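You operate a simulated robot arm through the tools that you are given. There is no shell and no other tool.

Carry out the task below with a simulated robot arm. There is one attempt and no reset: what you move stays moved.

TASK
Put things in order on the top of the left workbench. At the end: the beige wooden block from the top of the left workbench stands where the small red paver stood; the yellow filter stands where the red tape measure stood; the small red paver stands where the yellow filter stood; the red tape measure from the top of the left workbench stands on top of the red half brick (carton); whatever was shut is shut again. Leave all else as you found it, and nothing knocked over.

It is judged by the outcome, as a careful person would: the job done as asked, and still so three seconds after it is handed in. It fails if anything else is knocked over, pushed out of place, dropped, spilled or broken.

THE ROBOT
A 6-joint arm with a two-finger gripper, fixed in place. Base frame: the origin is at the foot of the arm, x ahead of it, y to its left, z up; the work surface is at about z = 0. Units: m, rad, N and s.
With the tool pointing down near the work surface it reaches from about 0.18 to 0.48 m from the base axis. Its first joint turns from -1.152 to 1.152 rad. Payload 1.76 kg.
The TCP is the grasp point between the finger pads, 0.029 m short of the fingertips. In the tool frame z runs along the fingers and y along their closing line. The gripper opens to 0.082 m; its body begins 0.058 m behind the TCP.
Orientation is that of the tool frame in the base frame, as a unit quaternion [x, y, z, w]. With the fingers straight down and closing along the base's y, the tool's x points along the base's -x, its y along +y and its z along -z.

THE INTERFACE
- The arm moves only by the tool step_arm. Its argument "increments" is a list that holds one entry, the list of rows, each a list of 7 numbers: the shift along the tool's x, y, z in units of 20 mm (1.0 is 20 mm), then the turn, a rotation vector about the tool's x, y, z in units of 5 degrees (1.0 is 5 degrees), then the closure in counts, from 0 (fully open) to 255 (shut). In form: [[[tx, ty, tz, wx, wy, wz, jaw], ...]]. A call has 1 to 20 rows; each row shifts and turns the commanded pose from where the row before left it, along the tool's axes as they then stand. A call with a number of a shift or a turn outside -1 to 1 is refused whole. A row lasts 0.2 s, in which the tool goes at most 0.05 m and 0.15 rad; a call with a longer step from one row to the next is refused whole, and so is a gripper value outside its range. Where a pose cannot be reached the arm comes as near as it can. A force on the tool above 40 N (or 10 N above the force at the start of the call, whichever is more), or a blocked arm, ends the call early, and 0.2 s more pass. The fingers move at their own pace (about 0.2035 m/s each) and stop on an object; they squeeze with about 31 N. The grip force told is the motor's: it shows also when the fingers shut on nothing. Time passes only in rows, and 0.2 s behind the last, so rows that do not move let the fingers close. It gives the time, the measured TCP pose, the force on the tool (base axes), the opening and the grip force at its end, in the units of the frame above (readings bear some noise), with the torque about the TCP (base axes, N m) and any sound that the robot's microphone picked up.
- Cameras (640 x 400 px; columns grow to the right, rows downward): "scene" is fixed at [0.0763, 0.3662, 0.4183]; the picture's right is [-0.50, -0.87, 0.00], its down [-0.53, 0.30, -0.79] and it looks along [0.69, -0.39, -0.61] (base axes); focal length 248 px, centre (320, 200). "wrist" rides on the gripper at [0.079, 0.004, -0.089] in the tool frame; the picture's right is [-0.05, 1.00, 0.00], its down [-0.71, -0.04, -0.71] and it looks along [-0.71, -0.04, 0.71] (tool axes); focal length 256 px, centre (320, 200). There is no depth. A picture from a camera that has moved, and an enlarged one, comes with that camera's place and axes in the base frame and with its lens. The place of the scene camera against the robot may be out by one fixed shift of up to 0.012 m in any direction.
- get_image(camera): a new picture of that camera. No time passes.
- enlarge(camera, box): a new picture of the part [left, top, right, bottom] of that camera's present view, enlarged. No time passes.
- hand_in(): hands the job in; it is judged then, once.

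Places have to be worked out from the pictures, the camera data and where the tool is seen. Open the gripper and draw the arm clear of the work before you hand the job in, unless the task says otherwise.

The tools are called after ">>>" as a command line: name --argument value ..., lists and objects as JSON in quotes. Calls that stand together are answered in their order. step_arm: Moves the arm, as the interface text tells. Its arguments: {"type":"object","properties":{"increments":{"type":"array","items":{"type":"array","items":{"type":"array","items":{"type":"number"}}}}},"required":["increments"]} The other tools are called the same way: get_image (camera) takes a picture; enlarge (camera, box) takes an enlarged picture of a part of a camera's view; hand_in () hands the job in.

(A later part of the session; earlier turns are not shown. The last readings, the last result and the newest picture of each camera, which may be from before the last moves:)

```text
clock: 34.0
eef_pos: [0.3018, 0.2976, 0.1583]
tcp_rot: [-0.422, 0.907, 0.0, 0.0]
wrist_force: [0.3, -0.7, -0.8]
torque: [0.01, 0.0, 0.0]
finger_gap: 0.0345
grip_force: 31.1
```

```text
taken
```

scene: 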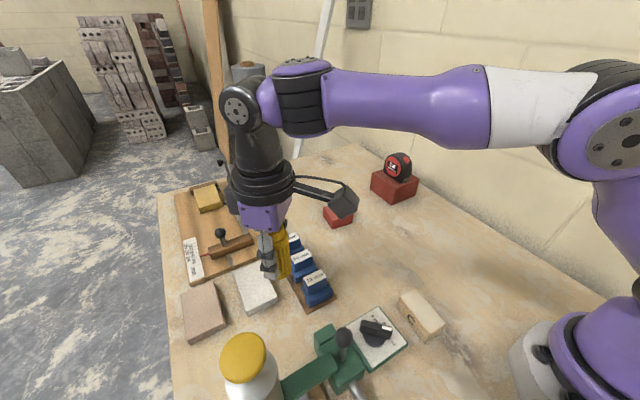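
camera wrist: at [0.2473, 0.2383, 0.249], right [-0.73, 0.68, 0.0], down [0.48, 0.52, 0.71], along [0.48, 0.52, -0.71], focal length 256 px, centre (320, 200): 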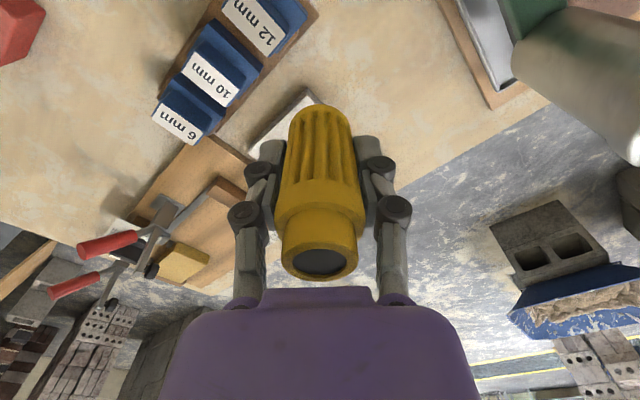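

The filter is held upright. I'll carry it to above the old tape spot (0.313, 0.070) and turn back to yaw 0.

>>> step_arm --increments '[[[0.696, -0.6454, 0, 0, 0, 0, 255], [0.696, -0.6454, 0, 0, 0, 0, 255], [0.696, -0.6454, 0, 0, 0, 0, 255], [0.696, -0.6454, 0, 0, 0, 0, 255], [0.696, -0.6454, 0, 0, 0, 0, 255], [0.696, -0.6454, 0, 0, 0, 0, 255], [0.696, -0.6454, 0, 0, 0, 0, 255], [0.696, -0.6454, 0, 0, 0, 0, 255], [0.696, -0.6454, 0, 0, 0, 0, 255], [0.696, -0.6454, 0, 0, 0, 0, 255], [0.696, -0.6454, 0, 0, 0, 0, 255], [0.696, -0.6454, 0, 0, 0, 0, 255], [0, 0, 0, 0, 0, 1, 255], [0, 0, 0, 0, 0, 1, 255], [0, 0, 0, 0, 0, 1, 255], [0, 0, 0, 0, 0, 1, 255], [0, 0, 0, 0, 0, 1, 255], [0, 0, 0, 0, 0, 1, 255], [0, 0, 0, 0, 0, 1, 255], [0, 0, 0, 0, 0, 1, 255]]]'

>>> step_arm --increments '[[[0, 0, 0, 0, 0, 1, 255], [0, 0, 0, 0, 0, 1, 255], [0, 0, 0.8, 0, 0, 0, 255], [0, 0, 0.8, 0, 0, 0, 255], [0, 0, 0.8, 0, 0, 0, 255], [0, 0, 0, 0, 0, 0, 255]]]'

>>> get_image --camera "wrist"

>>> get_image --camera "scene"

```text
clock: 38.2
eef_pos: [0.3112, 0.0714, 0.1608]
tcp_rot: [-0.087, 0.996, 0.0, -0.001]
wrist_force: [0.4, 1.4, -1.0]
torque: [0.02, -0.02, -0.02]
finger_gap: 0.0344
grip_force: 31.4
```

```text
clock: 39.6
eef_pos: [0.3119, 0.0698, 0.1118]
tcp_rot: [0.001, 1.0, 0.001, 0.0]
wrist_force: [0.6, 0.0, -0.7]
torque: [0.01, -0.01, 0.04]
finger_gap: 0.0342
grip_force: 31.1
```

```text
taken
camera wrist: at [0.2325, 0.0722, 0.2008], right [0.05, 1.0, 0.0], down [0.71, -0.04, 0.71], along [0.71, -0.04, -0.71], focal length 256 px, centre (320, 200)
```

wrist: 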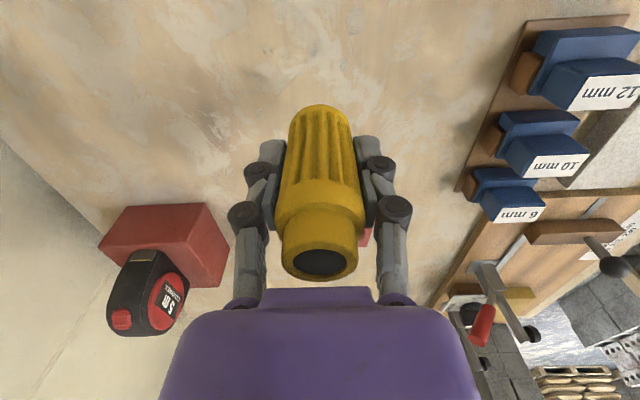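

```text
taken
```

scene: 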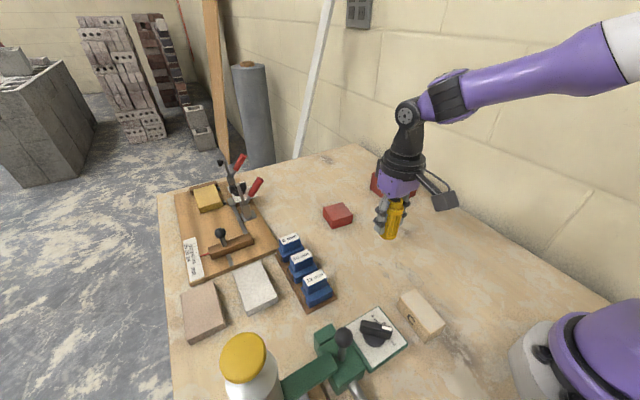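

The filter is above the old tape spot. I'll lower it to just above the surface.

>>> step_arm --increments '[[[0, 0, 0.8, 0, 0, 0, 255], [0, 0, 0.8, 0, 0, 0, 255], [0, 0, 0.8, 0, 0, 0, 255], [0, 0, 0.6, 0, 0, 0, 255], [0, 0, 0.1, 0, 0, 0, 255], [0, 0, 0, 0, 0, 0, 255]]]'

>>> enlarge --camera "scene" --box '[340, 190, 440, 280]'

```text
clock: 41.0
eef_pos: [0.3114, 0.0711, 0.0485]
tcp_rot: [0.0, 1.0, 0.0, 0.0]
wrist_force: [-0.3, 0.7, -0.5]
torque: [-0.04, -0.02, 0.02]
finger_gap: 0.0342
grip_force: 31.3
```

```text
4.44 times, centred on (390, 235) of scene
camera zoom: at [0.0763, 0.3662, 0.4183], right [-0.5, -0.87, 0.0], down [-0.53, 0.3, -0.79], along [0.69, -0.39, -0.61], focal length 1104 px, centre (9, 44)
```

zoom: 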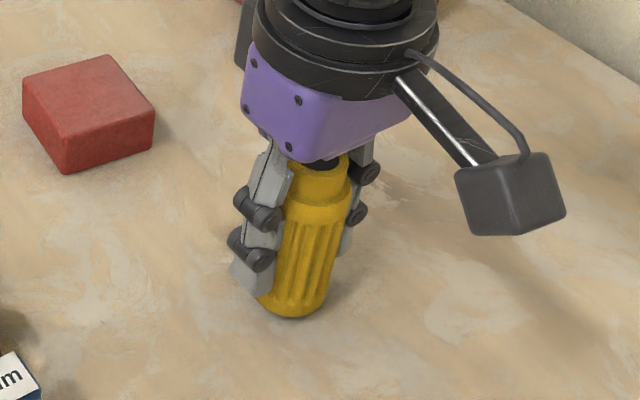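

The filter bottom is about 3 mm above the surface. I'll step down finely and watch the force.

>>> step_arm --increments '[[[0, 0, 0.06, 0, 0, 0, 255], [0, 0, 0.06, 0, 0, 0, 255], [0, 0, 0, 0, 0, 0, 255]]]'

```text
clock: 41.8
eef_pos: [0.3124, 0.0704, 0.0476]
tcp_rot: [0.0, 1.0, 0.0, 0.0]
wrist_force: [-0.6, -0.3, -0.3]
torque: [0.03, 0.02, -0.01]
finger_gap: 0.0341
grip_force: 30.9
```

There's no contact yet, so I'll step down a bit more.

>>> step_arm --increments '[[[0, 0, 0.06, 0, 0, 0, 255], [0, 0, 0.05, 0, 0, 0, 255], [0, 0, 0, 0, 0, 0, 255]]]'

```text
clock: 42.6
eef_pos: [0.312, 0.071, 0.0449]
tcp_rot: [0.0, 1.0, 0.0, 0.0]
wrist_force: [-2.0, 2.1, 8.6]
torque: [0.12, 0.14, 0.01]
finger_gap: 0.0345
grip_force: 31.4
```

Contact is made at 8.6 N. I'll relieve it by a hair, then open slowly and rise straight up.

>>> step_arm --increments '[[[0, 0, -0.03, 0, 0, 0, 255], [0, 0, 0, 0, 0, 0, 135], [0, 0, 0, 0, 0, 0, 100], [0, 0, 0, 0, 0, 0, 40], [0, 0, 0, 0, 0, 0, 0], [0, 0, 0, 0, 0, 0, 0], [0, 0, -0.5, 0, 0, 0, 0], [0, 0, -0.8, 0, 0, 0, 0], [0, 0, -1, 0, 0, 0, 0], [0, 0, -1, 0, 0, 0, 0], [0, 0, -1, 0, 0, 0, 0], [0, 0, -1, 0, 0, 0, 0], [0, 0, 0, 0, 0, 0, 0]]]'

>>> get_image --camera "wrist"

>>> enlarge --camera "scene" --box '[320, 150, 460, 280]'

```text
clock: 45.4
eef_pos: [0.3117, 0.071, 0.1509]
tcp_rot: [0.0, 1.0, 0.001, 0.0]
wrist_force: [-1.0, -0.6, -0.8]
torque: [0.01, 0.01, -0.01]
finger_gap: 0.0817
grip_force: 0.0
```

```text
taken
camera wrist: at [0.2316, 0.0742, 0.2411], right [0.05, 1.0, 0.0], down [0.71, -0.04, 0.71], along [0.71, -0.04, -0.71], focal length 256 px, centre (320, 200)
```

wrist: 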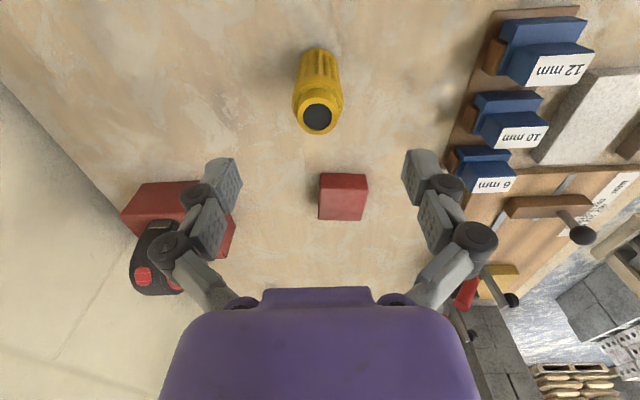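

```text
3.08 times, centred on (390, 215) of scene
camera zoom: at [0.0763, 0.3662, 0.4183], right [-0.5, -0.87, 0.0], down [-0.53, 0.3, -0.79], along [0.69, -0.39, -0.61], focal length 764 px, centre (105, 154)
```

zoom: 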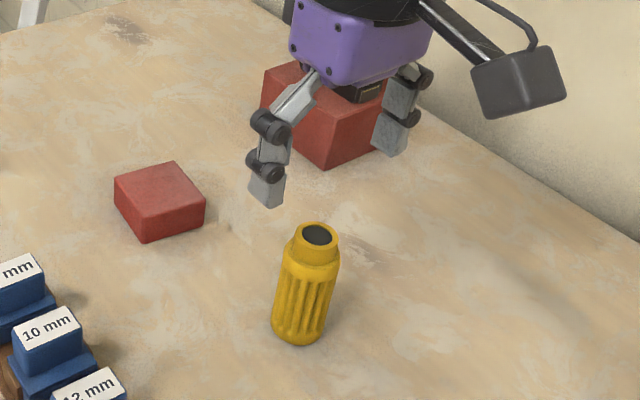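

The filter stands upright at the old tape spot. Next is the paver, so I'll enlarge it to measure its position, yaw and height.

>>> enlarge --camera "wrist" --box '[290, 150, 400, 240]'

```text
4.44 times, centred on (345, 195) of wrist
camera zoom: at [0.2316, 0.0742, 0.2411], right [0.05, 1.0, 0.0], down [0.71, -0.04, 0.71], along [0.71, -0.04, -0.71], focal length 1138 px, centre (209, 222)
```

zoom: 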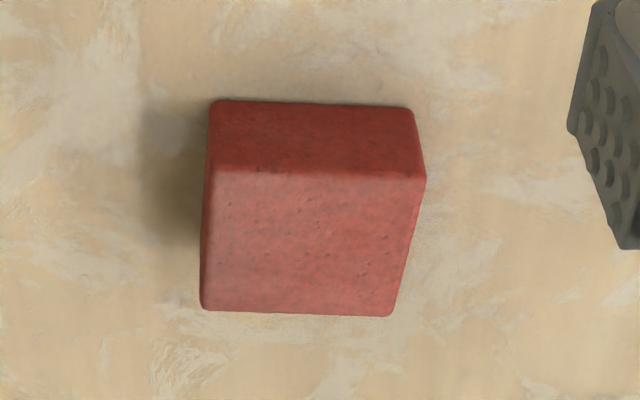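

The paver's centre is at about (0.456, 0.090), its top about 55 × 54 mm, its height ≈0.0275 and its yaw ≈ −5°. I'll move over it and align the yaw.

>>> step_arm --increments '[[[-0.9, 0.1175, 0.13, 0, 0, 0, 0], [-0.9, 0.1175, 0.13, 0, 0, 0, 0], [-0.9, 0.1175, 0.13, 0, 0, 0, 0], [-0.9, 0.1175, 0.13, 0, 0, 0, 0], [-0.9, 0.1175, 0.13, 0, 0, 0, 0], [-0.9, 0.1175, 0.13, 0, 0, 0, 0], [-0.9, 0.1175, 0.13, 0, 0, 0, 0], [-0.9, 0.1175, 0.13, 0, 0, 0, 0], [0, 0, 0.7, 0, 0, 0.53, 0], [0, 0, 0.7, 0, 0, 0.53, 0], [0, 0, 0, 0, 0, 0, 0]]]'

>>> get_image --camera "wrist"

>>> enlarge --camera "wrist" --box '[220, 80, 420, 220]'

```text
clock: 47.8
eef_pos: [0.4576, 0.087, 0.1022]
tcp_rot: [0.047, 0.999, 0.0, 0.001]
wrist_force: [-0.4, -0.4, -0.2]
torque: [0.02, -0.02, 0.01]
finger_gap: 0.0819
grip_force: 0.1
```

```text
taken
camera wrist: at [0.377, 0.0986, 0.1921], right [0.15, 0.99, 0.0], down [0.7, -0.1, 0.71], along [0.7, -0.1, -0.71], focal length 256 px, centre (320, 200)
```

wrist: 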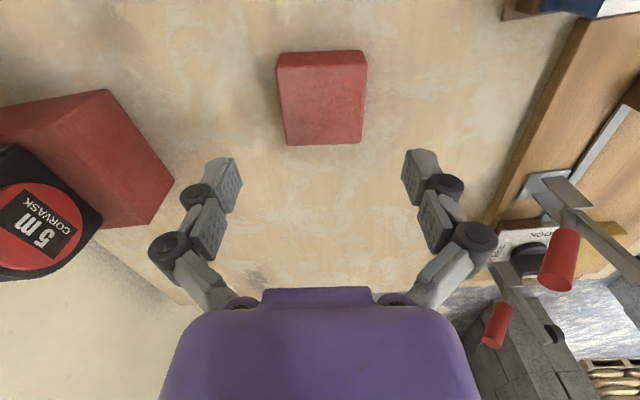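

```text
2.86 times, centred on (320, 150) of wrist
camera zoom: at [0.377, 0.0986, 0.1921], right [0.15, 0.99, 0.0], down [0.7, -0.1, 0.71], along [0.7, -0.1, -0.71], focal length 731 px, centre (320, 343)
```

zoom: 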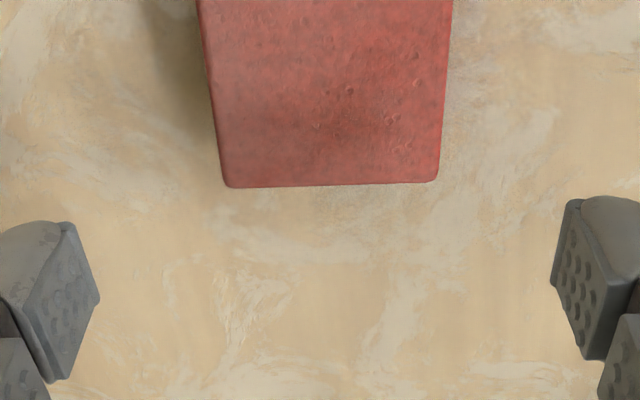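

The measurements agree: centre (0.4557, 0.089), yaw ≈ −6°. I'll make a tiny trim, descend to z≈0.036 and close.

>>> step_arm --increments '[[[0, 0.05, 0.8, 0, 0, 0.15, 0], [0, 0, 0.8, 0, 0, 0, 0], [0, 0, 0.8, 0, 0, 0, 0], [0, 0, 0.7, 0, 0, 0, 0], [0, 0, 0.2, 0, 0, 0, 0], [0, 0, 0, 0, 0, 0, 0]]]'

>>> get_image --camera "wrist"

>>> enlarge --camera "scene" --box '[290, 140, 430, 260]'

```text
clock: 49.2
eef_pos: [0.4558, 0.0903, 0.0377]
tcp_rot: [0.052, 0.999, 0.0, 0.0]
wrist_force: [-0.2, 0.7, -0.2]
torque: [0.04, 0.01, -0.01]
finger_gap: 0.0819
grip_force: 0.0
```

```text
taken
camera wrist: at [0.3765, 0.1018, 0.1271], right [0.16, 0.99, 0.0], down [0.7, -0.11, 0.71], along [0.7, -0.11, -0.71], focal length 256 px, centre (320, 200)
```

wrist: 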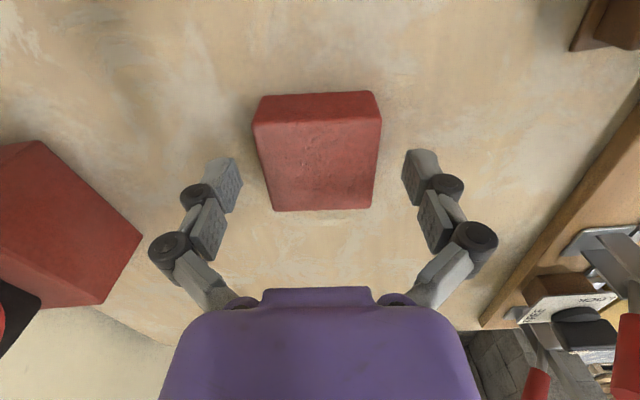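

```text
3.33 times, centred on (360, 200) of scene
camera zoom: at [0.0763, 0.3662, 0.4183], right [-0.5, -0.87, 0.0], down [-0.53, 0.3, -0.79], along [0.69, -0.39, -0.61], focal length 828 px, centre (187, 200)
```

zoom: 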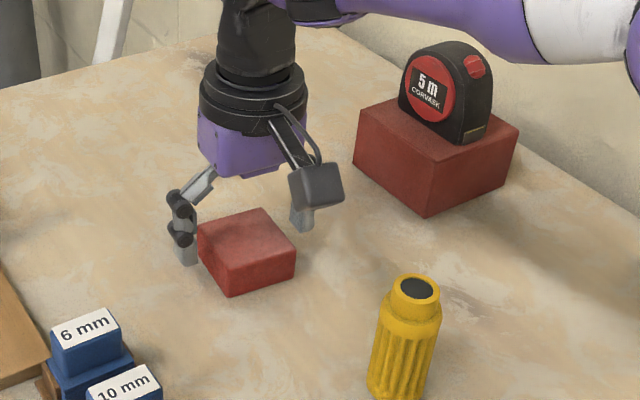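

The paver is centred between the fingers. I'll lower 2 mm more and close.

>>> step_arm --increments '[[[0, 0, 0.1, 0, 0, 0, 0], [0, 0, 0, 0, 0, 0, 60], [0, 0, 0, 0, 0, 0, 255], [0, 0, 0, 0, 0, 0, 255], [0, 0, 0, 0, 0, 0, 255]]]'

>>> get_image --camera "wrist"

```text
clock: 50.4
eef_pos: [0.4569, 0.0908, 0.0353]
tcp_rot: [0.054, 0.999, 0.0, 0.001]
wrist_force: [-0.7, -3.2, 13.9]
torque: [-0.19, 0.21, 0.0]
finger_gap: 0.0556
grip_force: 30.9
```

```text
taken
camera wrist: at [0.3773, 0.1017, 0.1258], right [0.16, 0.99, 0.0], down [0.7, -0.11, 0.71], along [0.7, -0.11, -0.71], focal length 256 px, centre (320, 200)
```

wrist: 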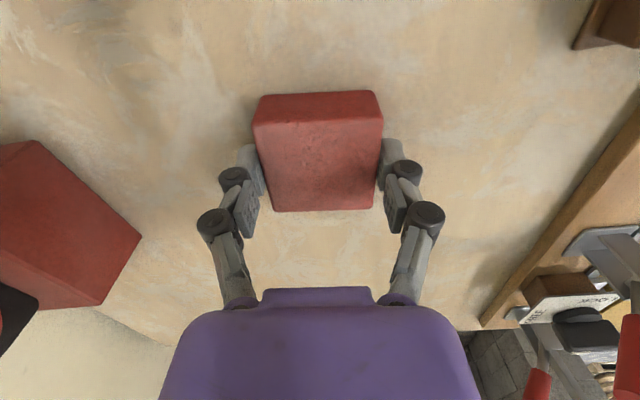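

The paver is gripped (gap 0.0556). I'll lift it, then pull back and up toward (0.34, 0.12, 0.20), passing well above the filter.

>>> step_arm --increments '[[[0, 0, -0.3, 0, 0, 0, 255], [0, 0, -0.8, 0, 0, 0, 255], [0, 0, -0.9, 0, 0, 0, 255], [0, 0, -1, 0, 0, 0, 255], [0.9875, 0.1475, -0.875, 0, 0, 0, 255], [0.9875, 0.1475, -0.875, 0, 0, 0, 255], [0.9875, 0.1475, -0.875, 0, 0, 0, 255], [0.9875, 0.1475, -0.875, 0, 0, 0, 255], [0.9875, 0.1475, -0.875, 0, 0, 0, 255], [0.9875, 0.1475, -0.875, 0, 0, 0, 255], [0, 0, 0, 0, 0, 0, 255]]]'

>>> get_image --camera "scene"

>>> get_image --camera "wrist"

```text
clock: 52.8
eef_pos: [0.3433, 0.1191, 0.2009]
tcp_rot: [0.053, 0.999, 0.0, 0.0]
wrist_force: [-0.5, -0.4, -2.7]
torque: [-0.01, 0.0, 0.01]
finger_gap: 0.0555
grip_force: 31.0
```

```text
taken
```

scene: 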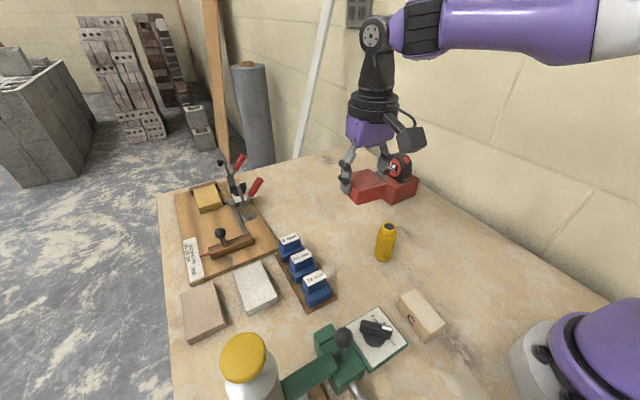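

```text
taken
camera wrist: at [0.2637, 0.131, 0.2908], right [0.16, 0.99, 0.0], down [0.7, -0.11, 0.71], along [0.7, -0.11, -0.71], focal length 256 px, centre (320, 200)
```

wrist: 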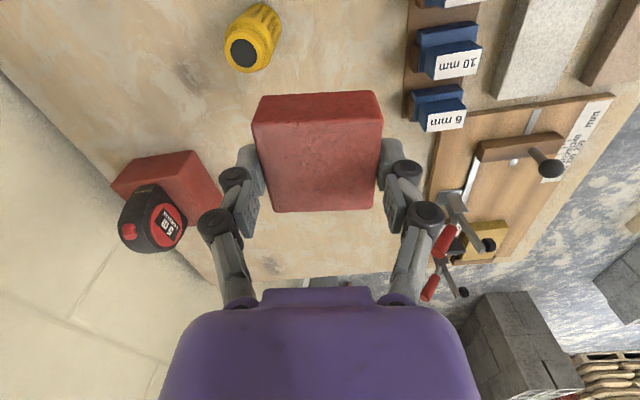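

The paver is held level. For clearance at the filter spot I want the tool at yaw ≈150°, with the camera on the side away from the dispenser and the fingers roughly along y. I'll start turning here in free air.

>>> step_arm --increments '[[[0, 0, 0, 0, 0, -1, 255], [0, 0, 0, 0, 0, -1, 255], [0, 0, 0, 0, 0, -1, 255], [0, 0, 0, 0, 0, -1, 255], [0, 0, 0, 0, 0, -1, 255], [0, 0, 0, 0, 0, -1, 255], [0, 0, 0, 0, 0, -1, 255], [0, 0, 0, 0, 0, -1, 255], [0, 0, 0, 0, 0, -1, 255], [0, 0, 0, 0, 0, -1, 255], [0, 0, 0, 0, 0, -1, 255], [0, 0, 0, 0, 0, -1, 255], [0, 0, 0, 0, 0, -1, 255], [0, 0, 0, 0, 0, -1, 255], [0, 0, 0, 0, 0, -1, 255], [0, 0, 0, 0, 0, -1, 255], [0, 0, 0, 0, 0, -1, 255], [0, 0, 0, 0, 0, -1, 255]]]'

>>> get_image --camera "scene"

```text
clock: 56.6
eef_pos: [0.3408, 0.1208, 0.1992]
tcp_rot: [-0.669, 0.743, 0.0, 0.001]
wrist_force: [0.1, -0.1, -2.1]
torque: [0.03, 0.02, 0.03]
finger_gap: 0.0552
grip_force: 31.5
```

```text
taken
```

scene: 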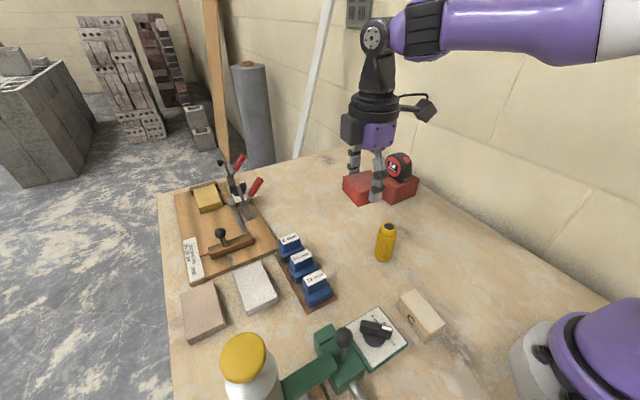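

Yaw is now 84° and the paver is still level. I'll continue to about 149°.

>>> step_arm --increments '[[[0, 0, 0, 0, 0, -1, 255], [0, 0, 0, 0, 0, -1, 255], [0, 0, 0, 0, 0, -1, 255], [0, 0, 0, 0, 0, -1, 255], [0, 0, 0, 0, 0, -1, 255], [0, 0, 0, 0, 0, -1, 255], [0, 0, 0, 0, 0, -1, 255], [0, 0, 0, 0, 0, -1, 255], [0, 0, 0, 0, 0, -1, 255], [0, 0, 0, 0, 0, -1, 255], [0, 0, 0, 0, 0, -1, 255], [0, 0, 0, 0, 0, -1, 255], [0, 0, 0, 0, 0, -1, 255], [0, 0, 0, 0, 0, 0, 255]]]'

>>> get_image --camera "scene"

>>> get_image --camera "wrist"

```text
clock: 59.6
eef_pos: [0.339, 0.1207, 0.1989]
tcp_rot: [0.964, -0.268, 0.0, 0.0]
wrist_force: [-0.8, 0.2, -2.1]
torque: [-0.01, -0.04, 0.0]
finger_gap: 0.0555
grip_force: 31.0
```

```text
taken
```

scene: 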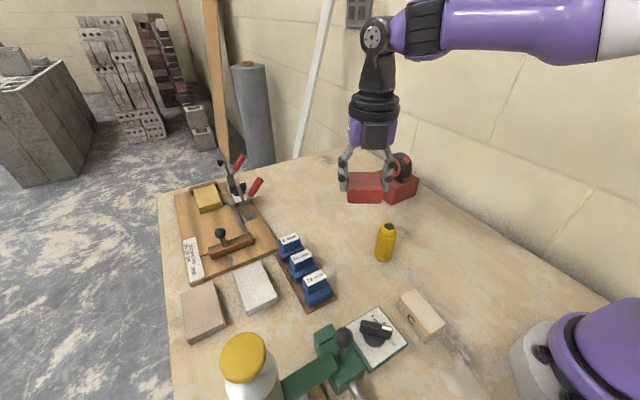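

```text
taken
camera wrist: at [0.4045, 0.0752, 0.2897], right [-0.56, -0.83, 0.0], down [-0.59, 0.4, 0.71], along [-0.59, 0.4, -0.71], focal length 256 px, centre (320, 200)
```

wrist: 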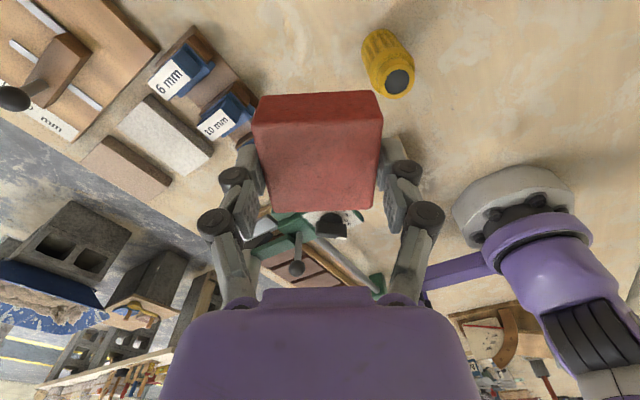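

Yaw is now 149°. I'll move to (0.30, 0.29) at z≈0.2, then over the filter spot (0.276, 0.371) while lowering to z≈0.115.

>>> step_arm --increments '[[[-0.863, -0.8914, 0, 0, 0, 0, 255], [-0.863, -0.8914, 0, 0, 0, 0, 255], [-0.863, -0.8914, 0, 0, 0, 0, 255], [-0.863, -0.8914, 0, 0, 0, 0, 255], [-0.863, -0.8914, 0, 0, 0, 0, 255], [-0.863, -0.8914, 0, 0, 0, 0, 255], [-0.863, -0.8914, 0, 0, 0, 0, 255], [-0.624, -0.57, 0.84, 0, 0, 0, 255], [-0.624, -0.57, 0.84, 0, 0, 0, 255], [-0.624, -0.57, 0.84, 0, 0, 0, 255], [-0.624, -0.57, 0.84, 0, 0, 0, 255], [-0.624, -0.57, 0.84, 0, 0, 0, 255], [0, 0, 0, 0, 0, 0, 255]]]'

>>> get_image --camera "wrist"

>>> enlarge --camera "scene" --box '[150, 190, 370, 400]'

```text
clock: 62.4
eef_pos: [0.2766, 0.3685, 0.1154]
tcp_rot: [0.963, -0.269, 0.0, -0.001]
wrist_force: [0.2, 0.5, -2.3]
torque: [0.04, 0.02, -0.01]
finger_gap: 0.0557
grip_force: 30.8
```

```text
taken
camera wrist: at [0.3425, 0.3234, 0.2051], right [-0.56, -0.83, 0.0], down [-0.59, 0.4, 0.71], along [-0.59, 0.4, -0.71], focal length 256 px, centre (320, 200)
```

wrist: 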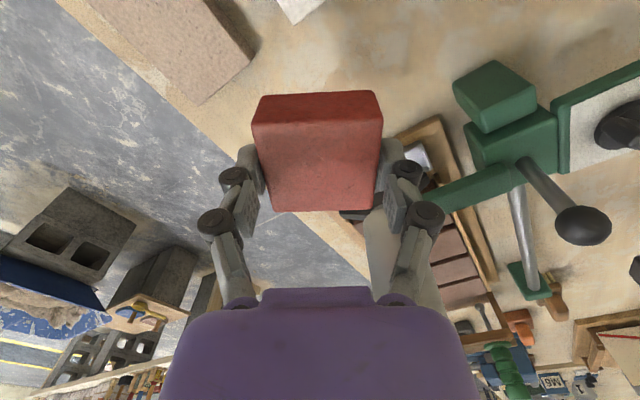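

```text
1.90 times, centred on (260, 295) of scene
camera zoom: at [0.0763, 0.3662, 0.4183], right [-0.5, -0.87, 0.0], down [-0.53, 0.3, -0.79], along [0.69, -0.39, -0.61], focal length 473 px, centre (434, 19)
```

zoom: 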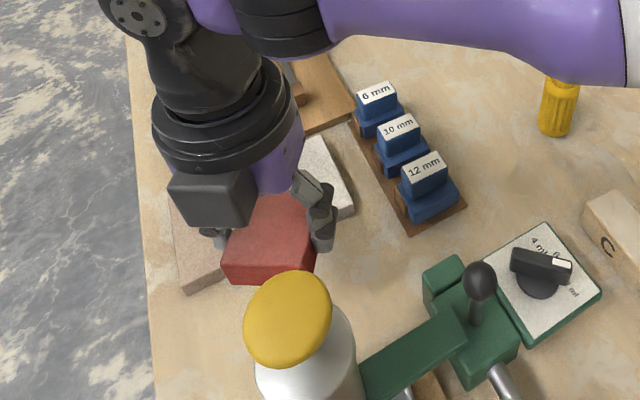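

I notice a grey box on the gripper opposite the camera that now faces the dispenser side. I'll check its clearance before descending.

>>> enlarge --camera "scene" --box '[210, 230, 310, 390]'

>>> enlarge --camera "wrist" --box '[230, 70, 550, 310]'

```text
2.50 times, centred on (260, 310) of scene
camera zoom: at [0.0763, 0.3662, 0.4183], right [-0.5, -0.87, 0.0], down [-0.53, 0.3, -0.79], along [0.69, -0.39, -0.61], focal length 621 px, centre (470, -75)
```

zoom: 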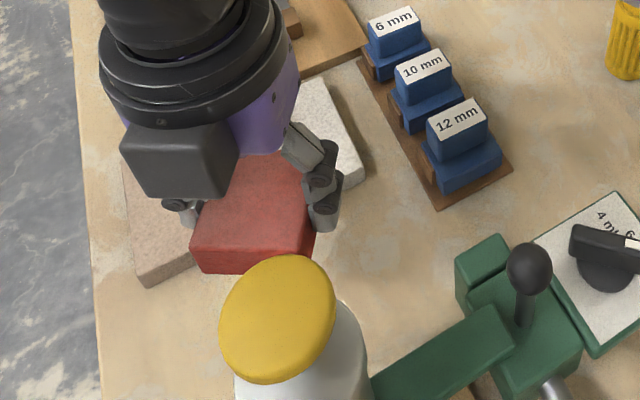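

```text
1.67 times, centred on (390, 190) of wrist
camera zoom: at [0.3425, 0.3234, 0.2051], right [-0.56, -0.83, 0.0], down [-0.59, 0.4, 0.71], along [-0.59, 0.4, -0.71], focal length 427 px, centre (203, 217)
```

zoom: 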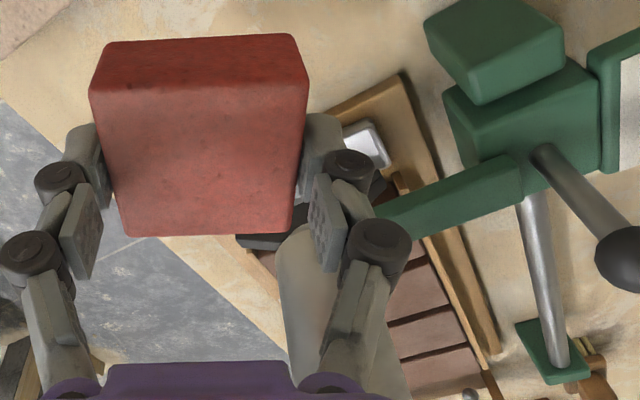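

The box on the gripper reaches only about 0.045 from the tool axis, which leaves roughly 0.03 to the dispenser. I'll trim y by 2.5 mm and descend to z≈0.05.

>>> step_arm --increments '[[[-0.065, -0.107, 0.5, 0, 0, 0, 255], [0, 0, 0.7, 0, 0, 0, 255], [0, 0, 0.7, 0, 0, 0, 255], [0, 0, 0.7, 0, 0, 0, 255], [0, 0, 0.6, 0, 0, 0, 255], [0, 0, 0, 0, 0, 0, 255]]]'

>>> get_image --camera "wrist"

>>> enlarge --camera "scene" --box '[150, 230, 330, 400]'

```text
clock: 63.8
eef_pos: [0.2757, 0.3713, 0.0512]
tcp_rot: [0.963, -0.268, 0.0, 0.0]
wrist_force: [0.2, 0.7, -2.3]
torque: [-0.04, 0.0, -0.01]
finger_gap: 0.0553
grip_force: 31.5
```

```text
taken
camera wrist: at [0.3417, 0.3262, 0.1419], right [-0.56, -0.83, 0.0], down [-0.58, 0.4, 0.71], along [-0.59, 0.4, -0.71], focal length 256 px, centre (320, 200)
```

wrist: 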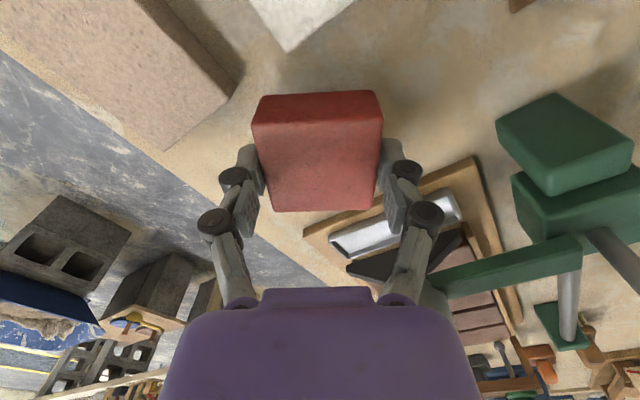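

```text
2.35 times, centred on (240, 315) of scene
camera zoom: at [0.0763, 0.3662, 0.4183], right [-0.5, -0.87, 0.0], down [-0.53, 0.3, -0.79], along [0.69, -0.39, -0.61], focal length 584 px, centre (508, -71)
```

zoom: 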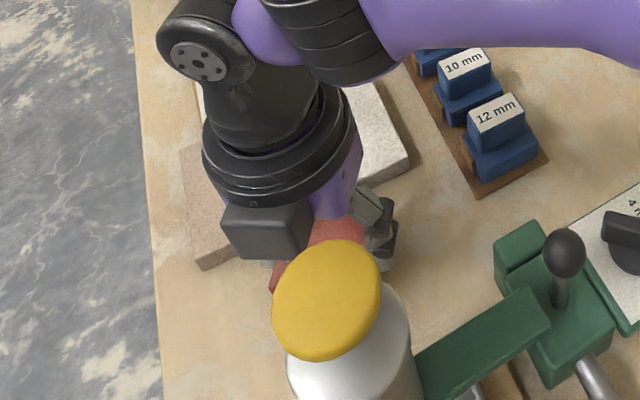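

I'm over the spot at (0.2757, 0.3713). I'll lower to just above contact, then step finely.

>>> step_arm --increments '[[[0, 0, 0.35, 0, 0, 0, 255], [0, 0, 0.2, 0, 0, 0, 255], [0, 0, 0.05, 0, 0, 0, 255], [0, 0, 0, 0, 0, 0, 255]]]'

```text
clock: 64.8
eef_pos: [0.2756, 0.3731, 0.0407]
tcp_rot: [0.963, -0.269, 0.001, 0.0]
wrist_force: [0.9, -0.5, -2.4]
torque: [0.0, -0.01, -0.05]
finger_gap: 0.0555
grip_force: 30.9
```

There's no contact yet at z=0.0407. I'll lower about 3 mm in small steps.

>>> step_arm --increments '[[[0, 0, 0.08, 0, 0, 0, 255], [0, 0, 0.07, 0, 0, 0, 255], [0, 0, 0, 0, 0, 0, 255]]]'

```text
clock: 65.6
eef_pos: [0.2765, 0.3736, 0.0362]
tcp_rot: [0.963, -0.268, 0.0, -0.001]
wrist_force: [0.2, 0.4, -2.8]
torque: [-0.01, -0.01, -0.01]
finger_gap: 0.0555
grip_force: 30.9
```

There's still no contact at z≈0.036. I'll continue with finer steps.

>>> step_arm --increments '[[[0, 0, 0.05, 0, 0, 0, 255], [0, 0, 0.04, 0, 0, 0, 255], [0, 0, 0, 0, 0, 0, 255]]]'

```text
clock: 66.4
eef_pos: [0.2754, 0.3732, 0.0365]
tcp_rot: [0.963, -0.268, 0.0, 0.001]
wrist_force: [-2.8, -7.1, 15.9]
torque: [-0.07, 0.37, 0.15]
finger_gap: 0.0555
grip_force: 30.7
```

Contact is made. I'll ease off slightly, open partially (to ≈0.068 so the fingers stay clear of the tiles), and rise straight up.

>>> step_arm --increments '[[[0, 0, -0.04, 0, 0, 0, 255], [0, 0, 0, 0, 0, 0, 76], [0, 0, 0, 0, 0, 0, 60], [0, 0, 0, 0, 0, 0, 45], [0, 0, 0, 0, 0, 0, 45], [0, 0, -0.3, 0, 0, 0, 45], [0, 0, -0.7, 0, 0, 0, 45], [0, 0, -0.9, 0, 0, 0, 45], [0, 0, -0.9, 0, 0, 0, 45], [0, 0, -0.9, 0, 0, 0, 45], [0, 0, 0, 0, 0, 0, 45]]]'

>>> get_image --camera "wrist"

>>> enlarge --camera "scene" --box '[150, 230, 330, 400]'

```text
clock: 68.8
eef_pos: [0.2761, 0.3734, 0.1106]
tcp_rot: [0.963, -0.268, 0.0, 0.0]
wrist_force: [0.5, 0.5, -0.1]
torque: [-0.01, -0.04, 0.0]
finger_gap: 0.0677
grip_force: 0.0
```

```text
taken
camera wrist: at [0.3415, 0.3275, 0.2001], right [-0.56, -0.83, 0.0], down [-0.59, 0.4, 0.71], along [-0.59, 0.4, -0.71], focal length 256 px, centre (320, 200)
```

wrist: 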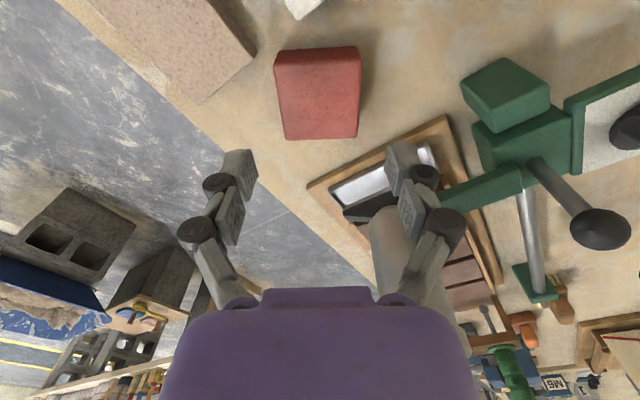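

```text
2.35 times, centred on (240, 315) of scene
camera zoom: at [0.0763, 0.3662, 0.4183], right [-0.5, -0.87, 0.0], down [-0.53, 0.3, -0.79], along [0.69, -0.39, -0.61], focal length 584 px, centre (508, -71)
```

zoom: 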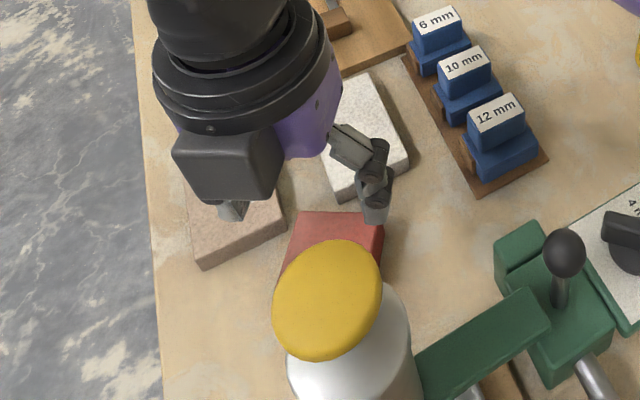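

The paver stands at the filter's old spot, clear of the tiles. I'll withdraw up and away, keep this yaw, and go to look at the beige block near the base from the far side.

>>> step_arm --increments '[[[0, 0, -0.5, 0, 0, 0, 45], [0.634, 0.587, -0.9, 0, 0, 0, 45], [0.634, 0.587, -0.9, 0, 0, 0, 45], [0.634, 0.587, -0.9, 0, 0, 0, 45], [0.634, 0.587, -0.9, 0, 0, 0, 45], [0.634, 0.587, -0.9, 0, 0, 0, 45], [0.2986, 0.9345, 0, 0, 0, 0, 0], [0.2986, 0.9345, 0, 0, 0, 0, 0], [0.2986, 0.9345, 0, 0, 0, 0, 0], [0.2986, 0.9345, 0, 0, 0, 0, 0], [0.2986, 0.9345, 0, 0, 0, 0, 0], [0.2986, 0.9345, 0, 0, 0, 0, 0], [0.2986, 0.9345, 0, 0, 0, 0, 0], [0.2986, 0.9345, 0, 0, 0, 0, 0], [0.2986, 0.9345, 0, 0, 0, 0, 0], [0.2986, 0.9345, 0, 0, 0, 0, 0], [0.2986, 0.9345, 0, 0, 0, 0, 0], [0, 0, 0, 0, 0, 0, 0]]]'

>>> get_image --camera "wrist"

>>> get_image --camera "scene"

```text
clock: 72.6
eef_pos: [0.2509, 0.081, 0.2077]
tcp_rot: [0.963, -0.268, 0.0, 0.0]
wrist_force: [-0.1, 0.7, 0.4]
torque: [-0.01, 0.01, 0.01]
finger_gap: 0.0819
grip_force: 0.0
```

```text
taken
camera wrist: at [0.3167, 0.0353, 0.2983], right [-0.56, -0.83, 0.0], down [-0.59, 0.4, 0.71], along [-0.59, 0.4, -0.71], focal length 256 px, centre (320, 200)
```

wrist: 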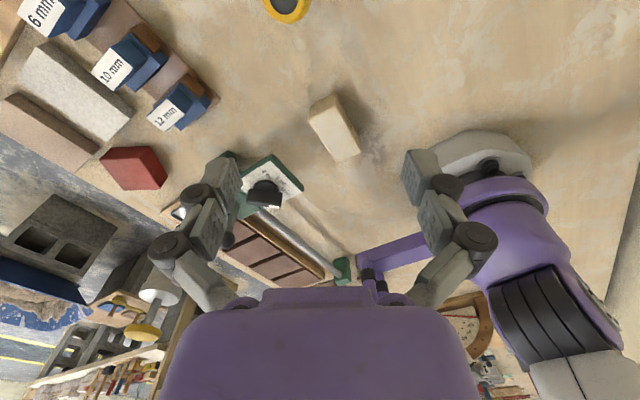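

```text
taken
```

scene: 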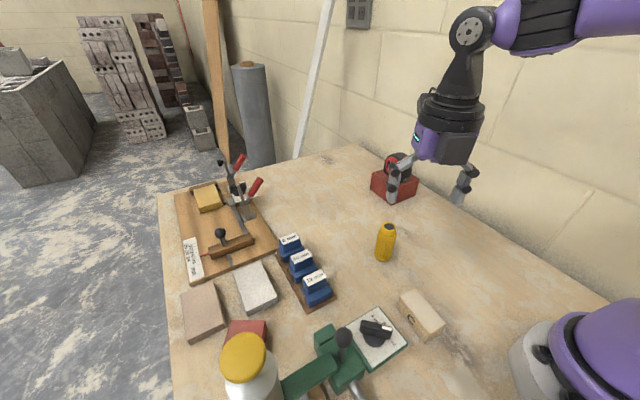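

>>> enlarge --camera "wrist" --box '[280, 70, 390, 180]'

>>> enlarge --camera "scene" --box '[370, 270, 470, 360]'

>>> enlarge --camera "wrist" --box '[0, 60, 300, 260]'

```text
3.64 times, centred on (335, 125) of wrist
camera zoom: at [0.3167, 0.0353, 0.2983], right [-0.56, -0.83, 0.0], down [-0.59, 0.4, 0.71], along [-0.59, 0.4, -0.71], focal length 931 px, centre (266, 473)
```

zoom: 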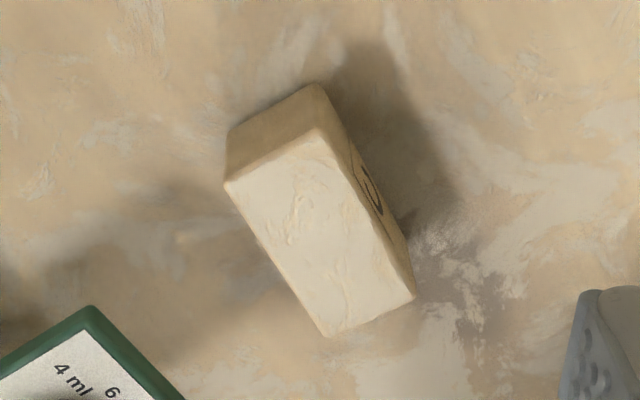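

```text
4.44 times, centred on (420, 315) of scene
camera zoom: at [0.0763, 0.3662, 0.4183], right [-0.5, -0.87, 0.0], down [-0.53, 0.3, -0.79], along [0.69, -0.39, -0.61], focal length 1104 px, centre (-124, -311)
```

zoom: 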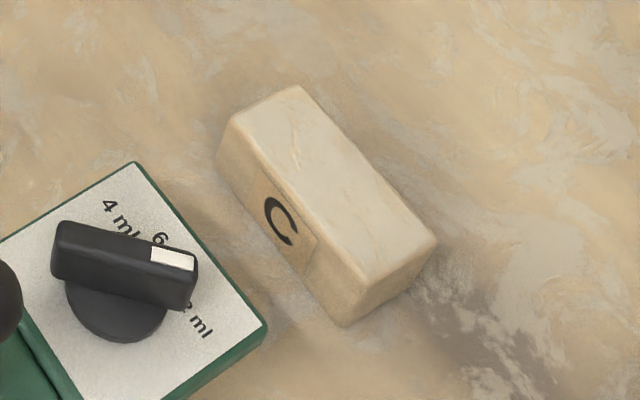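

```text
2.00 times, centred on (150, 160) of wrist
camera zoom: at [0.3167, 0.0353, 0.2983], right [-0.56, -0.83, 0.0], down [-0.59, 0.4, 0.71], along [-0.59, 0.4, -0.71], focal length 512 px, centre (660, 280)
```

zoom: 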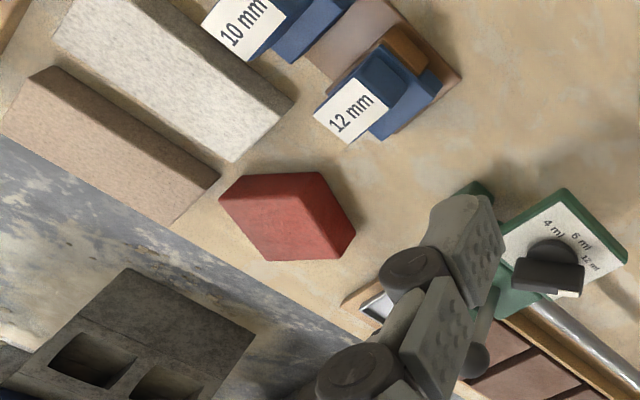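

The beige block's centre is at about (0.175, 0.108), its size about 66 × 33 × 36 mm, its long side along x and its yaw ≈ −4°. I'll turn the tool a further 27° to yaw 176° and move above it.

>>> step_arm --increments '[[[0, 0, 0, 0, 0, -1, 0], [0, 0, 0, 0, 0, -1, 0], [0, 0, 0, 0, 0, -1, 0], [0, 0, 0, 0, 0, -1, 0], [0, 0, 0, 0, 0, -1, 0], [0, 0, 0, 0, 0, -0.4, 0], [0, 0, 0, 0, 0, 0, 0]]]'

>>> get_image --camera "wrist"

```text
clock: 74.2
eef_pos: [0.2519, 0.0797, 0.2107]
tcp_rot: [0.999, -0.036, 0.0, 0.0]
wrist_force: [-0.8, 0.1, -0.8]
torque: [-0.03, -0.03, 0.0]
finger_gap: 0.0819
grip_force: 0.0
```

```text
taken
camera wrist: at [0.3291, 0.0693, 0.2996], right [-0.12, -0.99, 0.0], down [-0.7, 0.09, 0.71], along [-0.7, 0.09, -0.71], focal length 256 px, centre (320, 200)
```

wrist: 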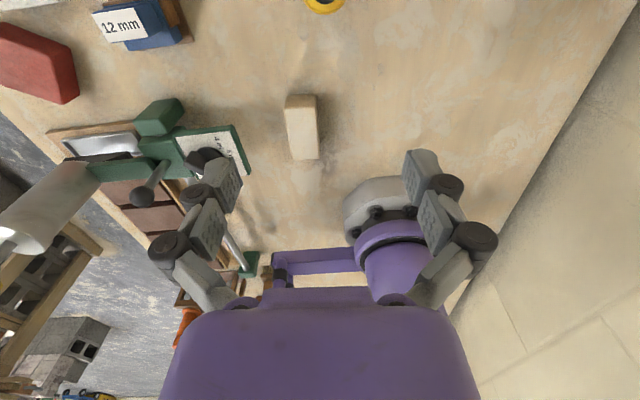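

Yaw 176° was reached without trouble. I'll move above the block at z≈0.12 with a 0.06 opening, which keeps the fingers clear of the green dial plate at y≥0.18.

>>> step_arm --increments '[[[-0.6575, -0.191, 0.75, 0, 0, 0, 68], [-0.6575, -0.191, 0.75, 0, 0, 0, 68], [-0.6575, -0.191, 0.75, 0, 0, 0, 68], [-0.6575, -0.191, 0.75, 0, 0, 0, 68], [-0.6575, -0.191, 0.75, 0, 0, 0, 68], [-0.6575, -0.191, 0.75, 0, 0, 0, 68], [0, 0, 0, 0, 0, 0, 68]]]'

>>> get_image --camera "wrist"

>>> get_image --camera "scene"

```text
clock: 75.8
eef_pos: [0.1721, 0.1084, 0.1192]
tcp_rot: [0.999, -0.035, 0.0, 0.0]
wrist_force: [0.8, -0.4, -0.3]
torque: [-0.01, 0.01, -0.02]
finger_gap: 0.06
grip_force: 0.0
```

```text
taken
camera wrist: at [0.2498, 0.098, 0.2092], right [-0.12, -0.99, 0.0], down [-0.7, 0.09, 0.71], along [-0.7, 0.09, -0.71], focal length 256 px, centre (320, 200)
```

wrist: 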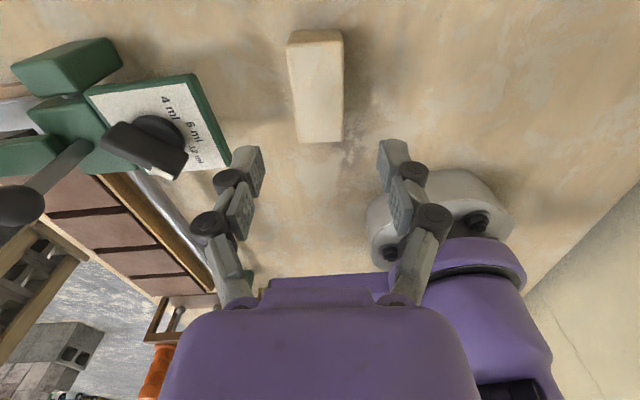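

```text
taken
```

scene: 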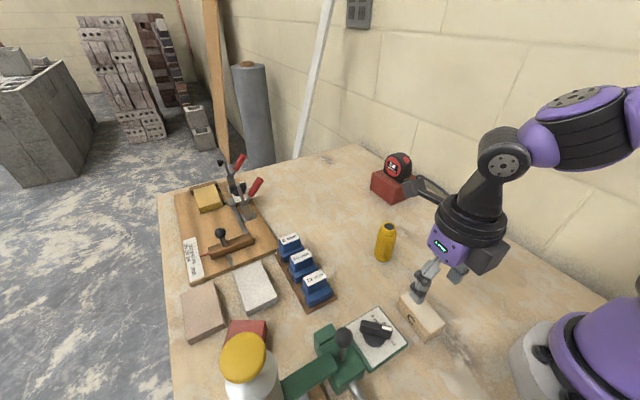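

>>> enlarge --camera "wrist" --box '[240, 10, 400, 190]'

```text
2.22 times, centred on (320, 100) of wrist
camera zoom: at [0.2498, 0.098, 0.2092], right [-0.12, -0.99, 0.0], down [-0.7, 0.09, 0.71], along [-0.7, 0.09, -0.71], focal length 569 px, centre (320, 422)
```

zoom: 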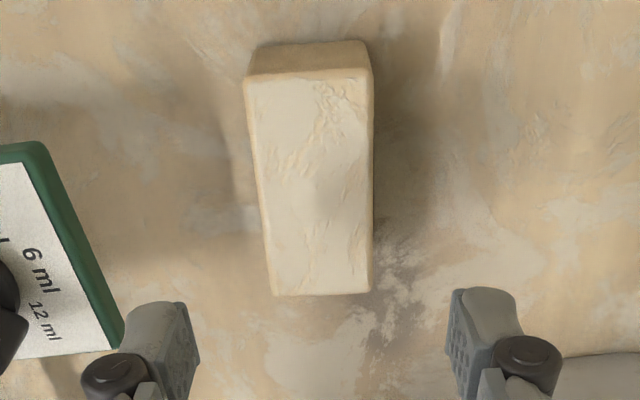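

The block is confirmed at (0.1748, 0.1084), yaw −4°, which matches the tool. I'll descend to z≈0.038 with the opening at 0.06.

>>> step_arm --increments '[[[0.07, 0, 0.6, 0, 0, 0, 68], [0, 0, 0.8, 0, 0, 0, 68], [0, 0, 0.8, 0, 0, 0, 68], [0, 0, 0.8, 0, 0, 0, 68], [0, 0, 0.7, 0, 0, 0, 68], [0, 0, 0.3, 0, 0, 0, 68], [0, 0, 0, 0, 0, 0, 68]]]'

>>> get_image --camera "wrist"

>>> enlarge --camera "scene" --box '[350, 200, 530, 370]'

```text
clock: 77.4
eef_pos: [0.176, 0.1066, 0.041]
tcp_rot: [0.999, -0.035, 0.0, -0.001]
wrist_force: [-0.4, -0.5, -0.7]
torque: [0.01, 0.02, 0.0]
finger_gap: 0.0601
grip_force: 0.0
```

```text
taken
camera wrist: at [0.2542, 0.0966, 0.1307], right [-0.12, -0.99, 0.0], down [-0.7, 0.09, 0.71], along [-0.7, 0.09, -0.71], focal length 256 px, centre (320, 200)
```

wrist: 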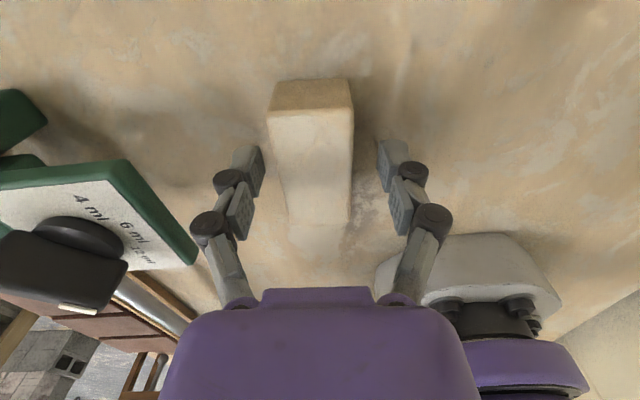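

```text
2.35 times, centred on (440, 285) of scene
camera zoom: at [0.0763, 0.3662, 0.4183], right [-0.5, -0.87, 0.0], down [-0.53, 0.3, -0.79], along [0.69, -0.39, -0.61], focal length 584 px, centre (38, 0)
```

zoom: 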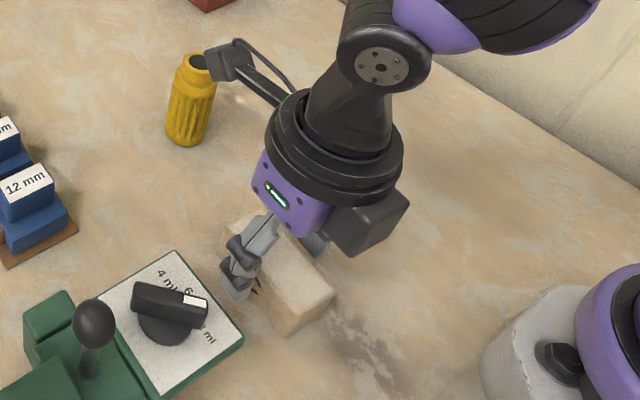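

The block is well between the fingers. I'll lower 2 mm more and close on it.

>>> step_arm --increments '[[[0, 0, 0.12, 0, 0, 0, 68], [0, 0, 0, 0, 0, 0, 120], [0, 0, 0, 0, 0, 0, 255], [0, 0, 0, 0, 0, 0, 255], [0, 0, 0, 0, 0, 0, 255]]]'

>>> get_image --camera "wrist"

```text
clock: 78.6
eef_pos: [0.1772, 0.1084, 0.0379]
tcp_rot: [0.999, -0.036, 0.0, 0.001]
wrist_force: [0.8, -0.2, 3.5]
torque: [0.07, -0.06, -0.04]
finger_gap: 0.0349
grip_force: 30.8
```

```text
taken
camera wrist: at [0.2544, 0.097, 0.1277], right [-0.12, -0.99, 0.0], down [-0.7, 0.09, 0.71], along [-0.7, 0.09, -0.71], focal length 256 px, centre (320, 200)
```

wrist: 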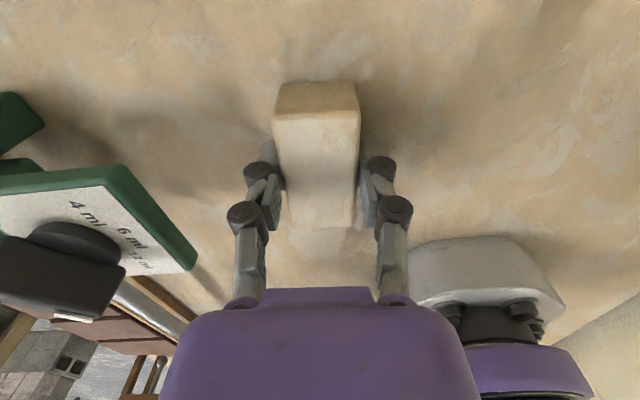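

The block is gripped (gap 0.0349). I'll lift to z≈0.2, then carry it forward over the filter toward the paver's old spot.

>>> step_arm --increments '[[[0, 0, -0.3, 0, 0, 0, 255], [0, 0, -0.8, 0, 0, 0, 255], [0, 0, -1, 0, 0, 0, 255], [0, 0, -1, 0, 0, 0, 255], [0, 0, -1, 0, 0, 0, 255], [0, 0, -1, 0, 0, 0, 255], [0, 0, -1, 0, 0, 0, 255], [0, 0, -1, 0, 0, 0, 255], [0, 0, -1, 0, 0, 0, 255], [0, 0, 0, 0, 0, 0, 255]]]'

>>> step_arm --increments '[[[0.937, -0.005, 0, 0, 0, 0, 255], [0.937, -0.005, 0, 0, 0, 0, 255], [0.937, -0.005, 0, 0, 0, 0, 255], [0.937, -0.005, 0, 0, 0, 0, 255], [0.937, -0.005, 0, 0, 0, 0, 255], [0.937, -0.005, 0, 0, 0, 0, 255], [0.937, -0.005, 0, 0, 0, 0, 255], [0.937, -0.005, 0, 0, 0, 0, 255], [0.937, -0.005, 0, 0, 0, 0, 255], [0.937, -0.005, 0, 0, 0, 0, 255], [0.937, -0.005, 0, 0, 0, 0, 255], [0.937, -0.005, 0, 0, 0, 0, 255], [0, 0, 0, 0, 0, 0, 255]]]'

>>> get_image --camera "wrist"

>>> get_image --camera "scene"

```text
clock: 80.8
eef_pos: [0.1755, 0.1082, 0.1996]
tcp_rot: [0.999, -0.035, 0.0, 0.0]
wrist_force: [0.0, -0.6, -0.7]
torque: [0.0, 0.01, -0.01]
finger_gap: 0.0352
grip_force: 31.3
```

```text
clock: 83.6
eef_pos: [0.3986, 0.0935, 0.2002]
tcp_rot: [0.999, -0.036, -0.001, 0.0]
wrist_force: [0.6, -0.2, 0.3]
torque: [0.01, 0.01, 0.04]
finger_gap: 0.0348
grip_force: 31.0
```

```text
taken
camera wrist: at [0.4774, 0.083, 0.2891], right [-0.12, -0.99, 0.0], down [-0.7, 0.09, 0.71], along [-0.7, 0.09, -0.71], focal length 256 px, centre (320, 200)
```

wrist: 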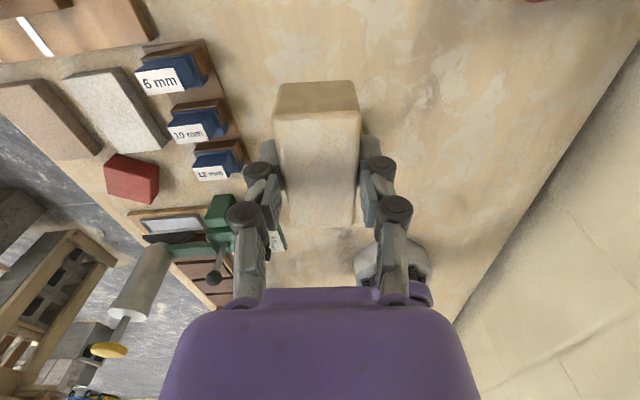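

```text
taken
```

scene: 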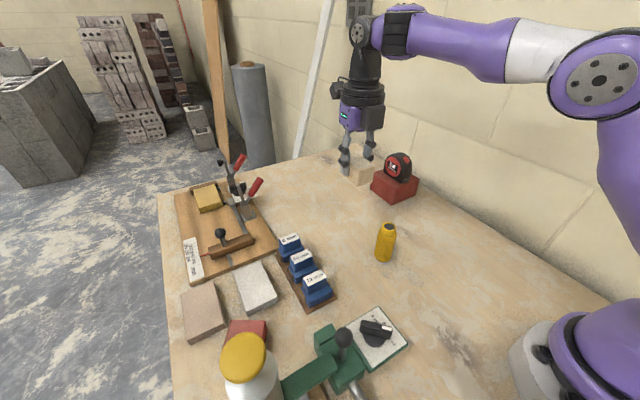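

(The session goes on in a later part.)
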